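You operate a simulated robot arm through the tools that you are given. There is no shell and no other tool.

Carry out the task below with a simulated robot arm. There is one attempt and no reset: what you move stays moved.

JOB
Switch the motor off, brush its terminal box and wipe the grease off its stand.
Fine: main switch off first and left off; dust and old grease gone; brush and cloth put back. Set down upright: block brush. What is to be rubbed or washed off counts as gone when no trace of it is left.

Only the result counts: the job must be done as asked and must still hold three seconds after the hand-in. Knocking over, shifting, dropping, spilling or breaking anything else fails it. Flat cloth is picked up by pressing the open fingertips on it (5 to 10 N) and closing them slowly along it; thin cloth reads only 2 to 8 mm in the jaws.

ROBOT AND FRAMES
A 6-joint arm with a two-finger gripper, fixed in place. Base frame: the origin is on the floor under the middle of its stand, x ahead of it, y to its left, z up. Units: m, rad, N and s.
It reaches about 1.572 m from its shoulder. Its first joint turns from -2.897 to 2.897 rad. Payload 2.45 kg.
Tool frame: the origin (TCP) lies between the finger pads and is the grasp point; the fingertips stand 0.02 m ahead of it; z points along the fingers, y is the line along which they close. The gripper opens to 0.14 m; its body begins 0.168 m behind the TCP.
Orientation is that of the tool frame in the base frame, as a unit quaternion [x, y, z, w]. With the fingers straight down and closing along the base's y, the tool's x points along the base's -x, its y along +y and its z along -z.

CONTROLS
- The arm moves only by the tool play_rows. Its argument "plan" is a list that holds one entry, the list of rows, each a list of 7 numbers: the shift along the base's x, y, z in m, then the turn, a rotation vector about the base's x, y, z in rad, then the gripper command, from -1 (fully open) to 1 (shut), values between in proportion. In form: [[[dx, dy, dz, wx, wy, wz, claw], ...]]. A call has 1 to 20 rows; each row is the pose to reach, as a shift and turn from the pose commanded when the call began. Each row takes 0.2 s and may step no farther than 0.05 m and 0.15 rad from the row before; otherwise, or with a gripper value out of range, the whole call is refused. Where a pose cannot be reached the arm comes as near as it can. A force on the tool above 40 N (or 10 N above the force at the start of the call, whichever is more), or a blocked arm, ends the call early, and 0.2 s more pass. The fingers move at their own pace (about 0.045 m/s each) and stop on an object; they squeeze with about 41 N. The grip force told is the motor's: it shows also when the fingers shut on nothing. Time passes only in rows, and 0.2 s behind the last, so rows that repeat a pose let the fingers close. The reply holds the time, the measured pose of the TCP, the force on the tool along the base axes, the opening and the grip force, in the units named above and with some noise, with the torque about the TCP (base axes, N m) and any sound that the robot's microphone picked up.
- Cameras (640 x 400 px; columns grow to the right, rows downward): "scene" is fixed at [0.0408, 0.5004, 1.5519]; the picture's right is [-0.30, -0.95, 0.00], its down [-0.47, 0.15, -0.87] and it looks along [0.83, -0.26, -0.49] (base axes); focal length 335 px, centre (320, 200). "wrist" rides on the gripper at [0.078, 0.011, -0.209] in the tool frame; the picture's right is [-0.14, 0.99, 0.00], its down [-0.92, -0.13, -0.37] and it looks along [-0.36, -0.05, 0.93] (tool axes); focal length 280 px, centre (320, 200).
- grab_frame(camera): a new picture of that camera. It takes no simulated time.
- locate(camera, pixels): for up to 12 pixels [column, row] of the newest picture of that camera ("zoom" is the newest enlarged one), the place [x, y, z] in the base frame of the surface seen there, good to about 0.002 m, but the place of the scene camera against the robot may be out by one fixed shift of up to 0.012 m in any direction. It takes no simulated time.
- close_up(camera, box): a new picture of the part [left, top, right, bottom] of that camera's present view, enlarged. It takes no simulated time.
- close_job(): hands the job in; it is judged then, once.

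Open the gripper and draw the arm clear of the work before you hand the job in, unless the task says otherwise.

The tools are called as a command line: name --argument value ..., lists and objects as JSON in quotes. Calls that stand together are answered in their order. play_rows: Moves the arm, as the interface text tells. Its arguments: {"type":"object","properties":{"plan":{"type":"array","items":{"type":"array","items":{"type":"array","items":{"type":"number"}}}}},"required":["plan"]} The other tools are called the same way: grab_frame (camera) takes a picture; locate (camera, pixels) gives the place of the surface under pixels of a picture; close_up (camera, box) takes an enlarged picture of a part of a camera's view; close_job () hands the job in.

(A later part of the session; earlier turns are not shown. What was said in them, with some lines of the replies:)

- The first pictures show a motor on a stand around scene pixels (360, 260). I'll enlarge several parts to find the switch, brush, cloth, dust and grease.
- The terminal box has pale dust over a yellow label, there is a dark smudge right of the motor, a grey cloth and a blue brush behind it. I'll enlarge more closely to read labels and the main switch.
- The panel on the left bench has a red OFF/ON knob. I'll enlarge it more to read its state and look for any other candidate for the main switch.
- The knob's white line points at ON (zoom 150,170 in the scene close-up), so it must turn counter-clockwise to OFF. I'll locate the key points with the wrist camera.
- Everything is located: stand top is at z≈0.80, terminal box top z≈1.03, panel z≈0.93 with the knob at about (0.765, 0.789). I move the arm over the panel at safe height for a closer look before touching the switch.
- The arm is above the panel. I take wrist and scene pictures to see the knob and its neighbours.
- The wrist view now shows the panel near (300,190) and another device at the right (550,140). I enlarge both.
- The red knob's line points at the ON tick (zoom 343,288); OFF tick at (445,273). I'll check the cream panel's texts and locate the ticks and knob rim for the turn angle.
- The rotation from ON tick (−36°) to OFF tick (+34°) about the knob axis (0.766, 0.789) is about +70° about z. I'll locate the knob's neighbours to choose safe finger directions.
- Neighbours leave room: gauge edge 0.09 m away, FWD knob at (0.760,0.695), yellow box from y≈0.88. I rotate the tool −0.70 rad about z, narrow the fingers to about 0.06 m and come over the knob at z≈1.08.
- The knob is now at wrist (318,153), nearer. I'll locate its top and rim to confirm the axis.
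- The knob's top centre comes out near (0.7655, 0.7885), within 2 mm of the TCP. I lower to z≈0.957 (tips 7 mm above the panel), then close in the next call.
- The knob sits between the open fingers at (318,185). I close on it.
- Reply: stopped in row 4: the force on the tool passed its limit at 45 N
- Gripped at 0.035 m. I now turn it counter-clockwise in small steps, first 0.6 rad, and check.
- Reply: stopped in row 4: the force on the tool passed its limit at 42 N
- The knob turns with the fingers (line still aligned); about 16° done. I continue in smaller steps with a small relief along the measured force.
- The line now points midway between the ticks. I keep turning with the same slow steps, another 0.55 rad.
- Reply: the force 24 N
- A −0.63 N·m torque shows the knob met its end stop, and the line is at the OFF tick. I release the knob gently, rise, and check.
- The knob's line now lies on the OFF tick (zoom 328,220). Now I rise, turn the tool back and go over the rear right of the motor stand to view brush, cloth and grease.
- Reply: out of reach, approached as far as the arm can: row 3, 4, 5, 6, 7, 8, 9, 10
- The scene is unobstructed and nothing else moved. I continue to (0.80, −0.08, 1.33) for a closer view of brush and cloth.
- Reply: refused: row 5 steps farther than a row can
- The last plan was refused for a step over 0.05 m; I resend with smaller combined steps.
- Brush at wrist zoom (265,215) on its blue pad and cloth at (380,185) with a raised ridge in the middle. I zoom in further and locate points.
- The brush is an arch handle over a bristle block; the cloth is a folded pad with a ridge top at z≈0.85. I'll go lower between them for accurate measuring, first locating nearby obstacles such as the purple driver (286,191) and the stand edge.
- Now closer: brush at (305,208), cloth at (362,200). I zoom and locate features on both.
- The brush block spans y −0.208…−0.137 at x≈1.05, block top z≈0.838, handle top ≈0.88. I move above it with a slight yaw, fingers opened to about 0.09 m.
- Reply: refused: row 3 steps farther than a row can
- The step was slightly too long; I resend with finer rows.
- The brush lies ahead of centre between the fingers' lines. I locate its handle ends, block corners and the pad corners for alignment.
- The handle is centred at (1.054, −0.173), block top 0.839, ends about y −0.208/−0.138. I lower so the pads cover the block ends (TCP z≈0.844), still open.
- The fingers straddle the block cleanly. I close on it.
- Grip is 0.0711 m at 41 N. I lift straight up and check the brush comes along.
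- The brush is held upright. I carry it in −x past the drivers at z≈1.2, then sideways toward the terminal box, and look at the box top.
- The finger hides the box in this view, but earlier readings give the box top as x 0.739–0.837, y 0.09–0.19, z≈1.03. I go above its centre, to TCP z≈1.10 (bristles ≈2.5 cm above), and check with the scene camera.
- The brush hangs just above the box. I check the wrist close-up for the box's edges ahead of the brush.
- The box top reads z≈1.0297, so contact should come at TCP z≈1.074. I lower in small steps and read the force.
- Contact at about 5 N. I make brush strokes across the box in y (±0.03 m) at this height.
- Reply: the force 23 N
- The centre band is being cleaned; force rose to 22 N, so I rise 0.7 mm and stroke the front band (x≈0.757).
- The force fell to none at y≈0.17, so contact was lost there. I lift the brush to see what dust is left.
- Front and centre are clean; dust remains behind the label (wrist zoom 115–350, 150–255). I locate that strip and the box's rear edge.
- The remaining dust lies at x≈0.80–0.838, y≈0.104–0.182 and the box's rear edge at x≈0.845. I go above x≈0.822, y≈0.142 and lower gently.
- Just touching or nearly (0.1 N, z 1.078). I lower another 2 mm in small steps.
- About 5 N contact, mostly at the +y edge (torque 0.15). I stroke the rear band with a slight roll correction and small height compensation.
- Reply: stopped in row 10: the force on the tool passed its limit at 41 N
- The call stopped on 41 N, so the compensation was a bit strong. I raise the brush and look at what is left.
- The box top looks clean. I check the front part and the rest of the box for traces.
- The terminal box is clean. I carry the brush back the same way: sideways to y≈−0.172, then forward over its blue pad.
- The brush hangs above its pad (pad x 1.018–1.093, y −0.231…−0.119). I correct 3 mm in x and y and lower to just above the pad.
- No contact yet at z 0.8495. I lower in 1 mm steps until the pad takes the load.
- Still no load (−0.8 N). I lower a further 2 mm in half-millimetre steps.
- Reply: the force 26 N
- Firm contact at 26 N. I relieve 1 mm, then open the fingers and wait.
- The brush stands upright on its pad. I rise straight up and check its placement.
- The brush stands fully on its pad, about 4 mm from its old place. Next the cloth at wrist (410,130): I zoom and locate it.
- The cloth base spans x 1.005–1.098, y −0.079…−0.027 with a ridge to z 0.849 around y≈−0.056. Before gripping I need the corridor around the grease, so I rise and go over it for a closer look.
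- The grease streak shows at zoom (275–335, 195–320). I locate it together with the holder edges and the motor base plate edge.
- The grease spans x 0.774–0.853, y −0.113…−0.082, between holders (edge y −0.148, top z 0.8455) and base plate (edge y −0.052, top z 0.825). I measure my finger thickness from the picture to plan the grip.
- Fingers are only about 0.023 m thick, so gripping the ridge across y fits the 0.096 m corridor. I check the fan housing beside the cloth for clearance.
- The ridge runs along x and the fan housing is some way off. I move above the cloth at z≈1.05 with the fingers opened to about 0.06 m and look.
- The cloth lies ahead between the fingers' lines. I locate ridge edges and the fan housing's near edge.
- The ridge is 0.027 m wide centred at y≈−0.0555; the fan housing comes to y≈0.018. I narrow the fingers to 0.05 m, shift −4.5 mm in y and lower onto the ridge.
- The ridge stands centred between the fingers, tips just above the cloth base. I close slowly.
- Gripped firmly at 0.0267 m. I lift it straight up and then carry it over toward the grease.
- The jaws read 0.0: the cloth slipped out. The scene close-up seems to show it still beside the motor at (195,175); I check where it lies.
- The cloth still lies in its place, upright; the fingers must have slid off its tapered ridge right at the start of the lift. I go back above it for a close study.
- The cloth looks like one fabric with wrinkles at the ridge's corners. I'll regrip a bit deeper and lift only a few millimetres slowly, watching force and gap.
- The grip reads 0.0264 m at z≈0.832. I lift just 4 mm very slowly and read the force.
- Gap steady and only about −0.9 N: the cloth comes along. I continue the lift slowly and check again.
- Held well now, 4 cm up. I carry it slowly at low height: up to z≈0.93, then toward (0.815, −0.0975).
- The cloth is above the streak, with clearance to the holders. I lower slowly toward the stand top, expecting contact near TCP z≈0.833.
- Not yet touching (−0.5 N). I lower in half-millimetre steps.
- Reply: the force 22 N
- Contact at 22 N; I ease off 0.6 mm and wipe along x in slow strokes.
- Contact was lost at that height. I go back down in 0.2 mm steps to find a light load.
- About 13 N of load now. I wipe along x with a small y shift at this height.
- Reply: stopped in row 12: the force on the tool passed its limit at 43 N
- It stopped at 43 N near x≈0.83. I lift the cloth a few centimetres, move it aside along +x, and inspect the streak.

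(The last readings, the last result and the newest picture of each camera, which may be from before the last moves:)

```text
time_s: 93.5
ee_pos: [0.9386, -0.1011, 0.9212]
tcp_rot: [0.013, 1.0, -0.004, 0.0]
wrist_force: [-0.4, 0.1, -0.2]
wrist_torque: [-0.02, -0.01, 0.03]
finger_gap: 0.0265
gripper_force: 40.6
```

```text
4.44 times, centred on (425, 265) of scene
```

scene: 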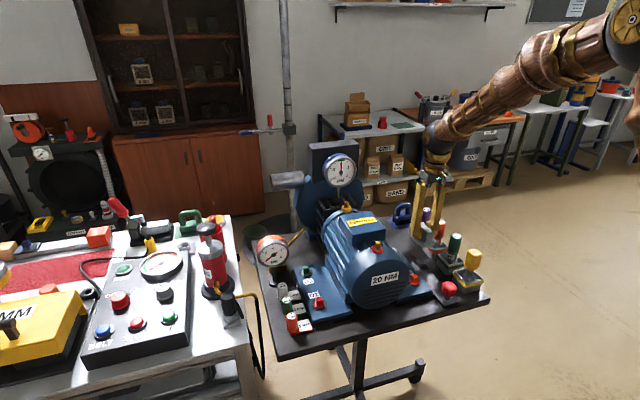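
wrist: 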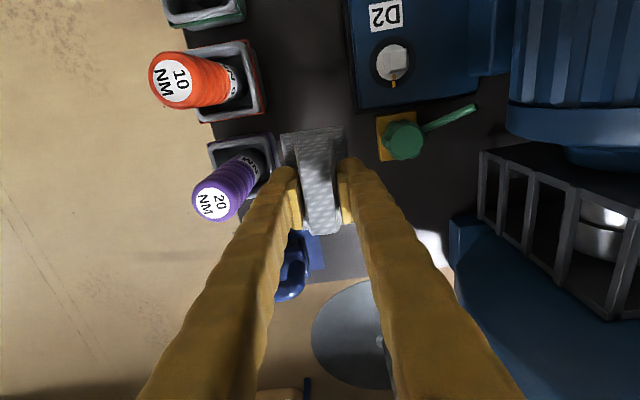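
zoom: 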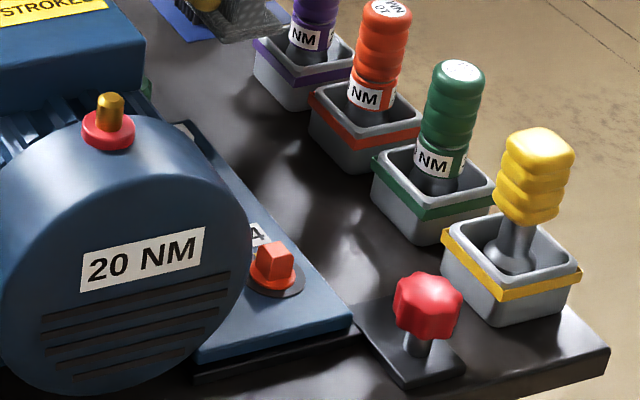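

The outline of the grease is no longer visible in either view. I check at higher zoom and verify which part of the stand is in view.

locate --camera "wrist" --pixels '[[305, 5], [305, 25], [305, 50], [305, 75], [305, 100], [290, 60], [325, 60]]'

close_up --camera "scene" --box '[400, 240, 445, 285]'

close_up --camera "wrist" --box '[270, 0, 350, 70]'

```text
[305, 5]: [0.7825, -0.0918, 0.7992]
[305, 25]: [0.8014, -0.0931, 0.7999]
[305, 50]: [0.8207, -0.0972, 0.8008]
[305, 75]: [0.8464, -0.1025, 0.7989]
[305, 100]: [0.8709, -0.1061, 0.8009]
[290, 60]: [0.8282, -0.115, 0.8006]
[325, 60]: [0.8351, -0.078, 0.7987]
```

```text
8.89 times, centred on (422, 262) of scene
```

zoom: 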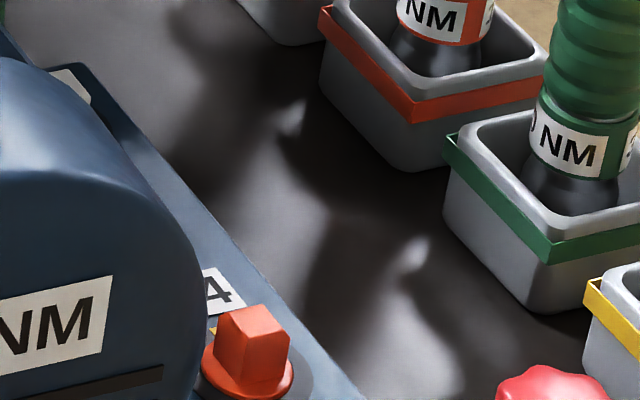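

```text
5.71 times, centred on (310, 35) of wrist
```

zoom: 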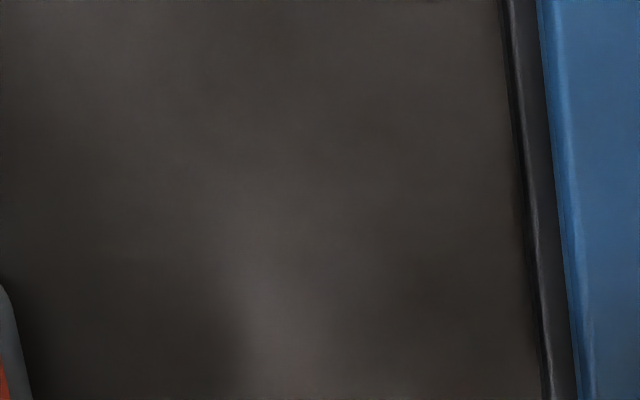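

The visible part (x ≥ 0.78) is clean. I move back a bit so that the whole spot area is in view to be certain.

play_rows --plan '[[[-0.01, 0, 0.01, 0, 0, 0, 1], [-0.025, 0, 0.02, 0, 0, 0, 1], [-0.035, 0, 0.035, 0, 0, 0, 1], [-0.035, 0, 0.05, 0, 0, 0, 1], [-0.035, 0, 0.05, 0, 0, 0, 1]]]'

grab_frame --camera "wrist"

close_up --camera "wrist" --box '[260, 20, 360, 120]'

locate --camera "wrist" --pixels '[[305, 30], [305, 60], [305, 90], [305, 115]]'

```text
time_s: 94.7
ee_pos: [0.9049, -0.0997, 0.9717]
tcp_rot: [0.013, 1.0, -0.003, 0.001]
wrist_force: [0.6, 0.5, -0.8]
wrist_torque: [0.01, 0.02, 0.01]
finger_gap: 0.0264
gripper_force: 41.4
```

```text
taken
```

wrist: 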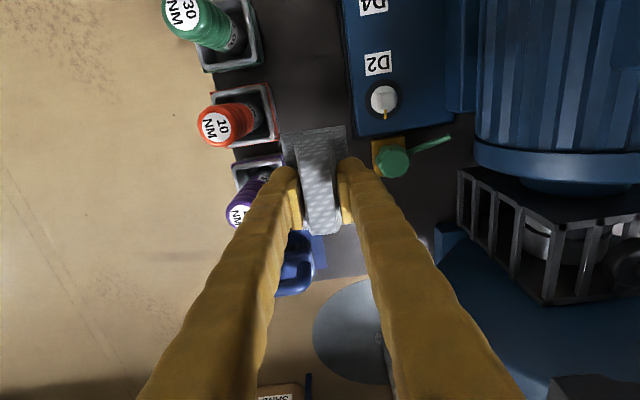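

```text
4.00 times, centred on (310, 70) of wrist
```

zoom: 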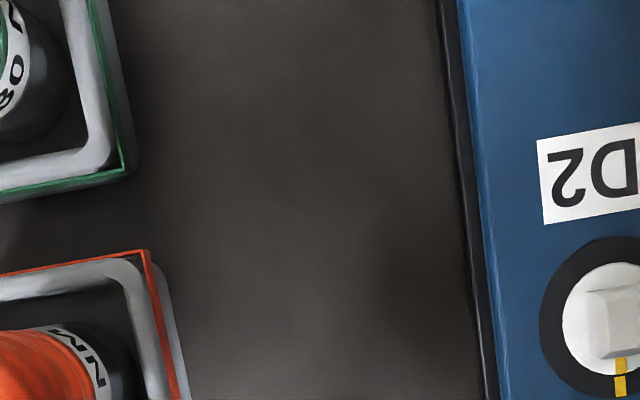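

```text
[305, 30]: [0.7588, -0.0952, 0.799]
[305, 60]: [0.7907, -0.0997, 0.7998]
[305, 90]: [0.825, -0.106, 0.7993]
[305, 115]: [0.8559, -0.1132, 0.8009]
```

The whole area (x 0.75–0.86) is clean. I carry the cloth slowly back over its original place at (1.054, −0.0565).

play_rows --plan '[[[0.012, 0.003, 0, 0, 0, 0, 1], [0.03, 0.008, 0, 0, 0, 0, 1], [0.05, 0.014, 0, 0, 0, 0, 1], [0.07, 0.02, 0, 0, 0, 0, 1], [0.09, 0.026, 0, 0, 0, 0, 1], [0.11, 0.032, 0, 0, 0, 0, 1], [0.13, 0.038, -0.005, 0, 0, 0, 1], [0.143, 0.042, -0.015, 0, 0, 0, 1], [0.149, 0.0432, -0.03, 0, 0, 0, 1], [0.149, 0.0432, -0.05, 0, 0, 0, 1], [0.149, 0.0432, -0.07, 0, 0, 0, 1], [0.149, 0.0432, -0.09, 0, 0, 0, 1], [0.149, 0.0432, -0.105, 0, 0, 0, 1], [0.149, 0.0432, -0.105, 0, 0, 0, 1]]]'

grab_frame --camera "wrist"

close_up --camera "scene" --box '[370, 180, 430, 240]'

```text
time_s: 97.7
ee_pos: [1.0537, -0.0564, 0.8664]
tcp_rot: [0.013, 1.0, -0.003, 0.0]
wrist_force: [-0.3, -0.2, -0.1]
wrist_torque: [0.02, 0.01, 0.0]
finger_gap: 0.0265
gripper_force: 40.8
```

```text
taken
```

wrist: 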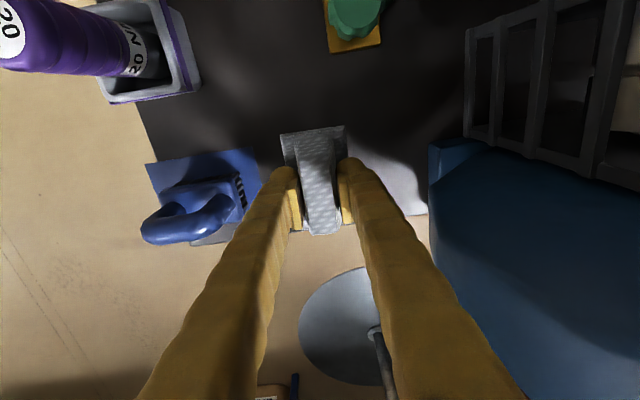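

```text
6.67 times, centred on (400, 210) of scene
```

zoom: 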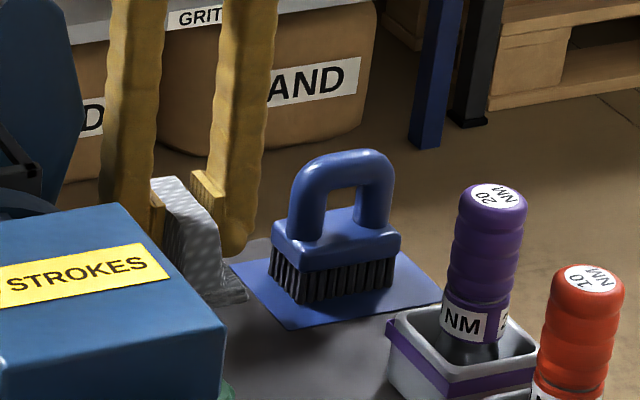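

The cloth is above its place at z 0.866, 3 cm above rest. I lower it to just above the stand top.

play_rows --plan '[[[0, 0, -0.01, 0, 0, 0, 1], [0, 0, -0.02, 0, 0, 0, 1], [0, 0, -0.027, 0, 0, 0, 1], [0, 0, -0.031, 0, 0, 0, 1], [0, 0, -0.0325, 0, 0, 0, 1], [0, 0, -0.0325, 0, 0, 0, 1]]]'

```text
time_s: 99.1
ee_pos: [1.0507, -0.055, 0.8327]
tcp_rot: [0.012, 1.0, -0.003, 0.001]
wrist_force: [0.7, 0.4, -0.5]
wrist_torque: [0.0, -0.01, 0.02]
finger_gap: 0.0263
gripper_force: 41.2
```

No contact yet; I lower in 0.4 mm steps.

play_rows --plan '[[[0, 0, -0.0004, 0, 0, 0, 1], [0, 0, -0.0008, 0, 0, 0, 1], [0, 0, -0.0012, 0, 0, 0, 1], [0, 0, -0.0012, 0, 0, 0, 1]]]'

```text
time_s: 100.1
ee_pos: [1.0531, -0.0556, 0.8331]
tcp_rot: [0.012, 1.0, -0.003, 0.0]
wrist_force: [-0.5, 0.6, -0.8]
wrist_torque: [-0.02, -0.01, 0.01]
finger_gap: 0.0262
gripper_force: 40.7
```

Still −0.8 N. I continue down another 1.6 mm in 0.4 mm steps.

play_rows --plan '[[[0, 0, -0.0004, 0, 0, 0, 1], [0, 0, -0.0008, 0, 0, 0, 1], [0, 0, -0.0012, 0, 0, 0, 1], [0, 0, -0.0016, 0, 0, 0, 1], [0, 0, -0.0016, 0, 0, 0, 1]]]'

```text
time_s: 101.3
ee_pos: [1.0532, -0.0566, 0.8315]
tcp_rot: [0.013, 1.0, -0.003, 0.0]
wrist_force: [0.0, 0.4, 9.1]
wrist_torque: [0.25, 0.0, -0.01]
finger_gap: 0.0264
gripper_force: 41.0
```

The stand now takes about 10 N. I open the fingers to 0.05 m and let it rest.

play_rows --plan '[[[0, 0, 0.0003, 0, 0, 0, 0.6], [0, 0, 0.0003, 0, 0, 0, 0.45], [0, 0, 0.0003, 0, 0, 0, 0.3], [0, 0, 0.0003, 0, 0, 0, 0.28], [0, 0, 0.0003, 0, 0, 0, 0.28]]]'

close_up --camera "wrist" --box '[240, 120, 400, 240]'

```text
time_s: 102.5
ee_pos: [1.052, -0.0564, 0.8303]
tcp_rot: [0.013, 1.0, -0.004, 0.0]
wrist_force: [0.8, -4.6, 7.7]
wrist_torque: [0.24, 0.0, 0.0]
finger_gap: 0.0478
gripper_force: 0.0
```

```text
3.33 times, centred on (320, 180) of wrist
```

zoom: 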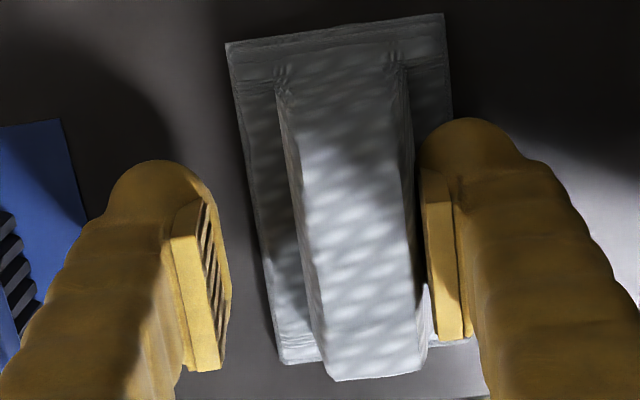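

The right fingertip pressed on the cloth's base while opening and dragged it about 1 cm in +y. I rise 5 mm to free it, then close gently to re-centre the ridge and open again.

play_rows --plan '[[[0, 0, 0.002, 0, 0, 0, 0.28], [0, 0, 0.005, 0, 0, 0, 0.28], [0, 0, 0.006, 0, 0, 0, 0.28], [0, 0, 0.006, 0, 0, 0, 0.28]]]'

grab_frame --camera "wrist"

close_up --camera "wrist" --box '[240, 120, 400, 240]'

```text
time_s: 103.5
ee_pos: [1.0532, -0.0554, 0.8364]
tcp_rot: [0.012, 1.0, -0.004, -0.001]
wrist_force: [0.0, 0.5, 0.2]
wrist_torque: [-0.02, -0.04, 0.03]
finger_gap: 0.0504
gripper_force: 0.1
```

```text
taken
```

wrist: 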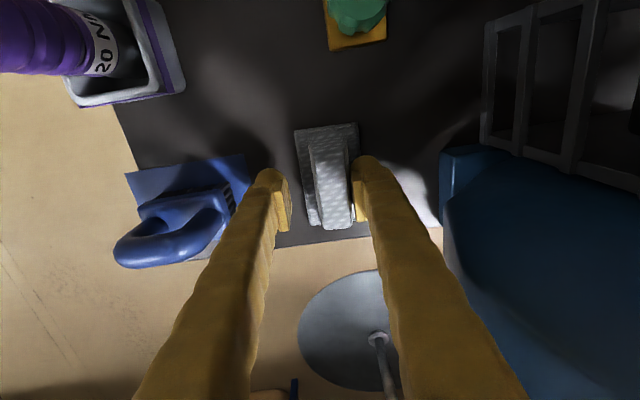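

```text
3.33 times, centred on (320, 180) of wrist
```

zoom: 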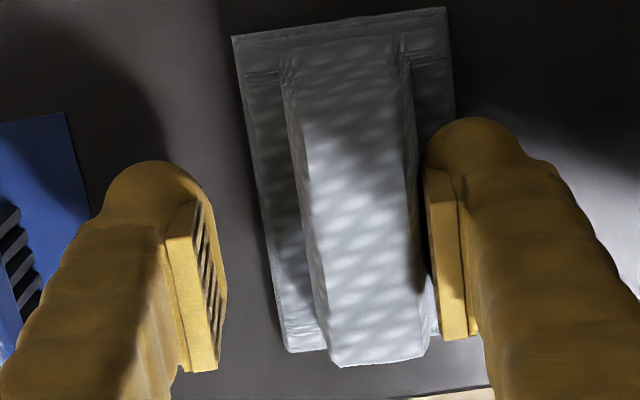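

Free now. I close gently to push the ridge back to centre (gap about 0.028), then reopen.

play_rows --plan '[[[0, 0, 0, 0, 0, 0, 0.36], [0, 0, 0, 0, 0, 0, 0.44], [0, 0, 0, 0, 0, 0, 0.5], [0, 0, 0, 0, 0, 0, 0.55], [0, 0, 0, 0, 0, 0, 0.58], [0, 0, 0, 0, 0, 0, 0.6], [0, 0, 0, 0, 0, 0, 0.6], [0, 0, 0, 0, 0, 0, 0.5], [0, 0, 0, 0, 0, 0, 0.4], [0, 0, 0, 0, 0, 0, 0.28], [0, 0, 0, 0, 0, 0, 0.28]]]'

close_up --camera "wrist" --box '[240, 120, 400, 240]'

```text
time_s: 105.9
ee_pos: [1.0531, -0.0573, 0.8361]
tcp_rot: [0.012, 1.0, -0.003, 0.0]
wrist_force: [0.7, -0.2, -0.2]
wrist_torque: [0.0, -0.01, -0.04]
finger_gap: 0.0507
gripper_force: 0.0
```

```text
3.33 times, centred on (320, 180) of wrist
```

zoom: 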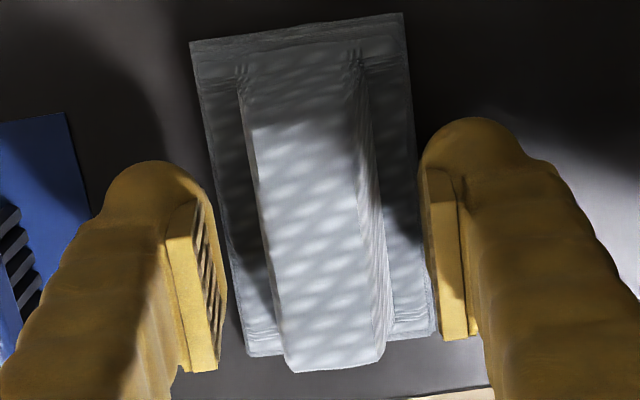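

The cloth now lies as in the original picture. I rise straight up, clear of everything, and review.

play_rows --plan '[[[0, 0, 0.015, 0, 0, 0, 0.28], [0, 0, 0.04, 0, 0, 0, 0.28], [0, 0, 0.08, 0, 0, 0, 0.28], [0, 0, 0.125, 0, 0, 0, 0.28], [0, 0, 0.17, 0, 0, 0, 0.28], [0, 0, 0.203, 0, 0, 0, 0.28], [0, 0, 0.203, 0, 0, 0, 0.1]]]'

grab_frame --camera "wrist"

close_up --camera "wrist" --box '[180, 90, 360, 210]'

locate --camera "wrist" --pixels '[[316, 145], [324, 145], [308, 145], [298, 130], [333, 145], [330, 113], [336, 166], [316, 165], [245, 165], [240, 150]]'

```text
time_s: 107.5
ee_pos: [1.0519, -0.0564, 1.0392]
tcp_rot: [0.012, 1.0, -0.003, -0.001]
wrist_force: [-0.3, 0.8, 0.5]
wrist_torque: [0.0, -0.04, -0.01]
finger_gap: 0.0629
gripper_force: 0.2
```

```text
taken
```

wrist: 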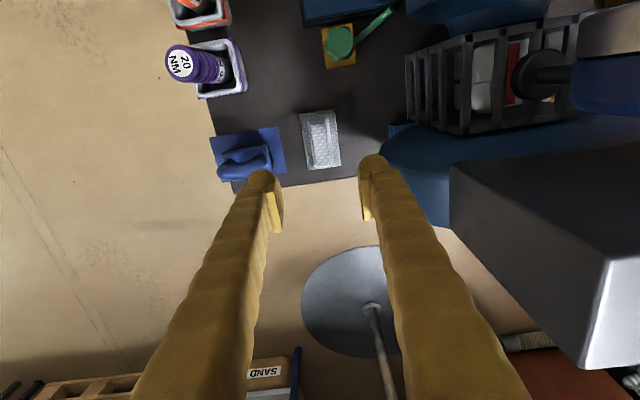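

```text
3.33 times, centred on (270, 150) of wrist
```

zoom: 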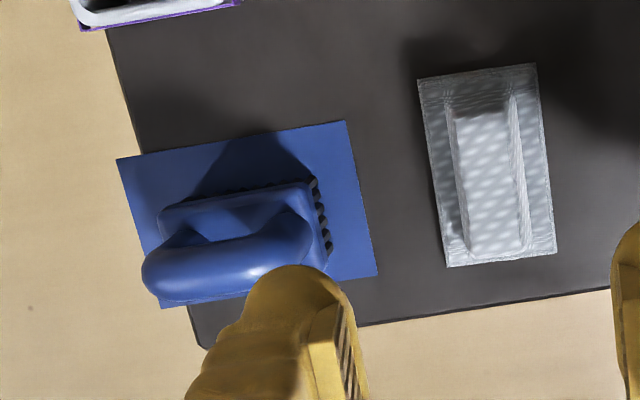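

```text
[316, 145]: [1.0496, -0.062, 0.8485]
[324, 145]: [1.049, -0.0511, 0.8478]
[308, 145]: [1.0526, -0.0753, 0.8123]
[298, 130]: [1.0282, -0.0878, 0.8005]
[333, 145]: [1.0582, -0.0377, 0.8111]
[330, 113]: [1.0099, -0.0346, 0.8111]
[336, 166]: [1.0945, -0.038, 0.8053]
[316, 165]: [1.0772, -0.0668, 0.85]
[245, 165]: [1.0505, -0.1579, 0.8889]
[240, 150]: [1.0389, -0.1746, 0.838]
```

Brush and cloth are in place. I retreat upward and back toward the start pose, then view everything without the arm's shadow.

play_rows --plan '[[[0, 0, 0.045, 0, 0, 0, -0.2], [0, 0, 0.09, 0, 0, 0, -0.5], [0, 0, 0.135, 0, 0, 0, -0.8], [-0.03, 0, 0.17, 0, 0, 0, -1], [-0.07, 0, 0.19, 0, 0, 0, -1], [-0.115, 0, 0.2, 0, 0, 0, -1], [-0.16, 0, 0.21, 0, 0, 0, -1], [-0.205, 0, 0.22, 0, 0, 0, -1], [-0.25, 0, 0.23, 0, 0, 0, -1], [-0.29, 0.01, 0.25, 0, 0, 0, -1], [-0.33, 0.02, 0.27, 0, 0, 0, -1], [-0.365, 0.04, 0.29, 0, 0, 0, -1], [-0.395, 0.065, 0.31, 0, 0, 0, -1], [-0.425, 0.095, 0.325, 0, 0, 0, -1], [-0.455, 0.125, 0.34, 0, 0, 0, -1], [-0.48, 0.155, 0.35, 0, 0, 0, -1], [-0.5, 0.185, 0.36, 0, 0, 0, -1], [-0.507, 0.208, 0.365, 0, 0, 0, -1], [-0.507, 0.208, 0.365, 0, 0, 0, -1]]]'

grab_frame --camera "wrist"

grab_frame --camera "scene"

close_up --camera "scene" --box '[370, 190, 490, 300]'

close_up --camera "wrist" --box '[190, 130, 440, 290]'

close_up --camera "scene" --box '[80, 240, 210, 360]'

```text
time_s: 111.5
ee_pos: [0.5437, 0.153, 1.4022]
tcp_rot: [0.012, 1.0, -0.003, 0.0]
wrist_force: [0.0, -0.1, -0.2]
wrist_torque: [-0.01, -0.02, 0.0]
finger_gap: 0.14
gripper_force: 0.1
```

```text
taken
```

wrist: 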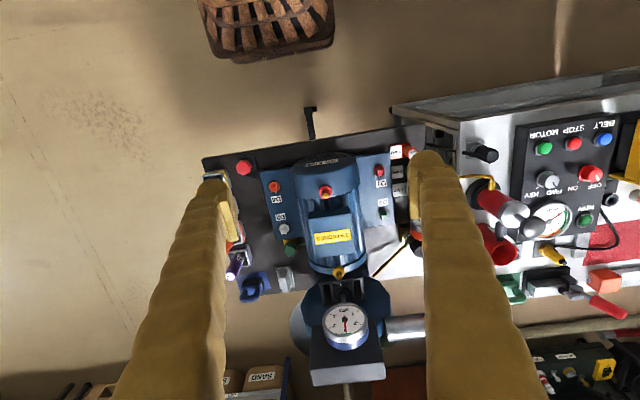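

```text
taken
```

scene: 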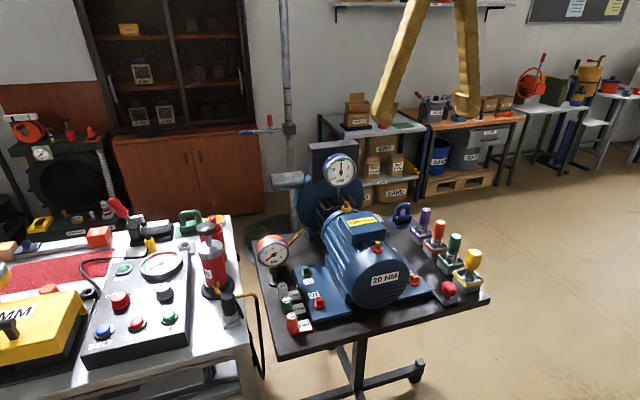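

```text
3.64 times, centred on (430, 245) of scene
```

zoom: 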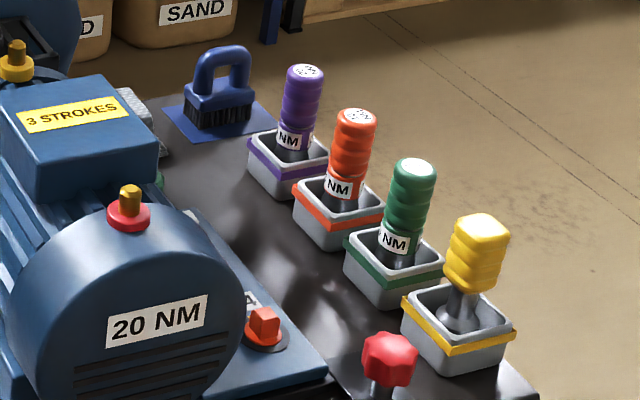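

```text
2.50 times, centred on (315, 210) of wrist
```

zoom: 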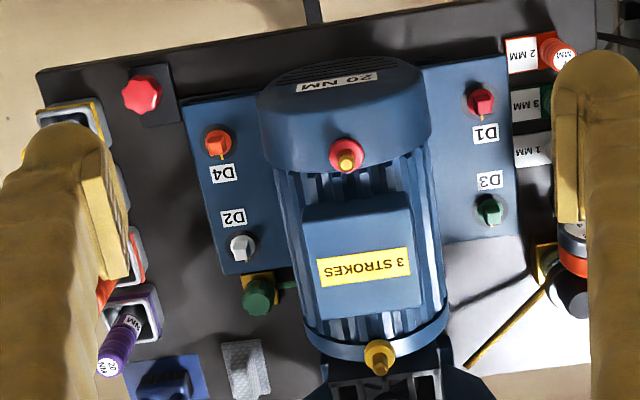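

```text
3.33 times, centred on (145, 300) of scene
```

zoom: 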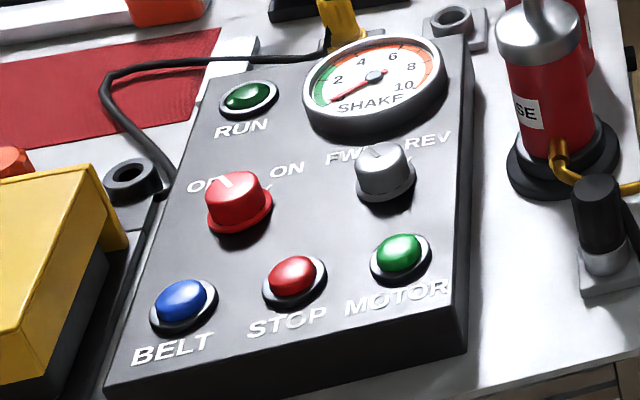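

The grease streak, dust and knob all look right. A final high zoom on the former grease spot, the box and the brush/cloth.

close_up --camera "wrist" --box '[235, 180, 305, 250]'

close_up --camera "wrist" --box '[295, 200, 375, 260]'

close_up --camera "wrist" --box '[225, 255, 315, 305]'

close_up --camera "scene" --box '[395, 235, 445, 290]'

```text
5.71 times, centred on (270, 215) of wrist
```

zoom: 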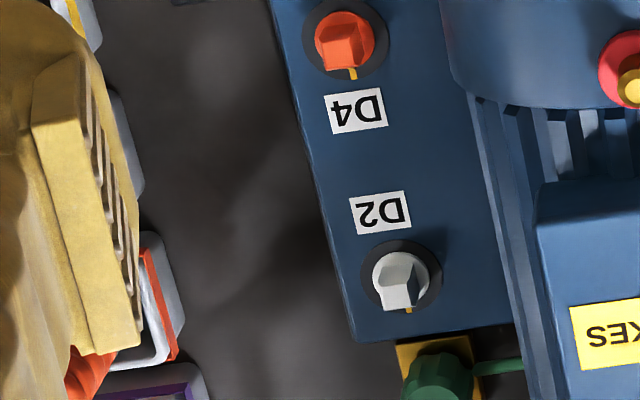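

```text
6.67 times, centred on (335, 230) of wrist
```

zoom: 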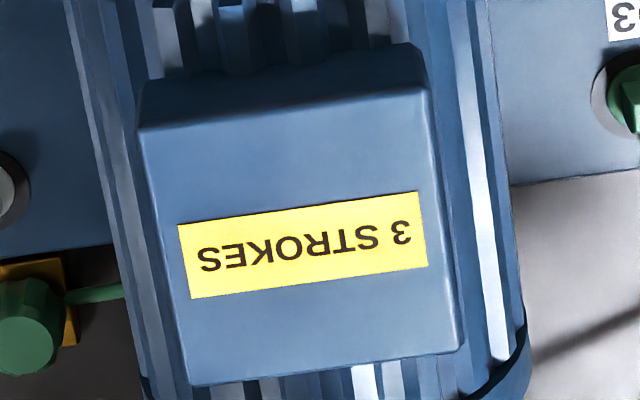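

```text
7.11 times, centred on (270, 280) of wrist
```

zoom: 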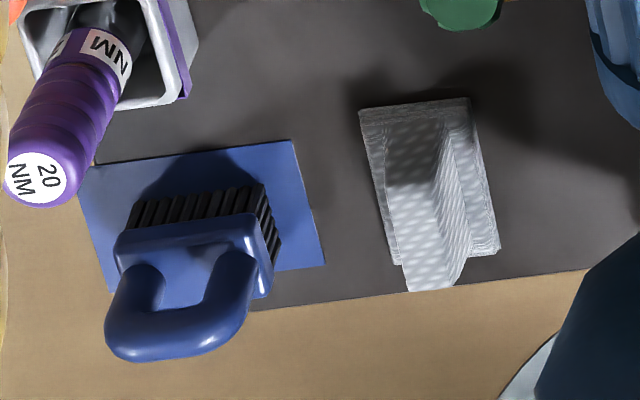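

```text
7.27 times, centred on (420, 262) of scene
```

zoom: 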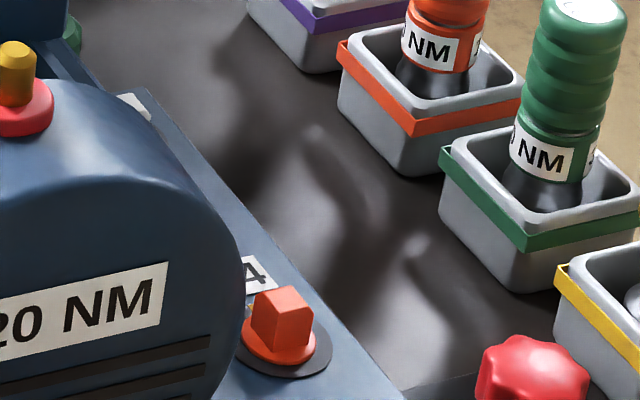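

The main switch stands at OFF and no dust or grease is visible. The brush is upright on its pad, the cloth is back in its place, and the gripper is open and clear of the work. I hand the job in.

close_job

```text
The job is handed in.
```

The job is handed in: the motor is switched off, its terminal box is brushed clean and the grease is off its stand. No verdict came back with the hand-in.

- **Main switch:** I took the red OFF/ON knob on the left bench panel to be the main switch. I turned it to OFF first, and the last pictures still show it at OFF. Nothing in the pictures states outright that this panel feeds the motor, but it is the only OFF/ON switch I found.
- **Terminal box:** no dust is left in the close-ups, and the label on top now reads clearly.
- **Stand:** no trace of the grease streak shows from the scene or wrist camera.
- **Brush:** it stands upright on its blue pad, about 4 mm from where it was.
- **Cloth:** it slipped out of the fingers on the first lift but stayed in place. When I set it down again the fingers dragged it about 1 cm sideways, so I pushed it back; it now lies within a couple of millimetres of its original place.

The gripper is open and the arm is back near its starting pose. I saw nothing else knocked over or moved in the final pictures.
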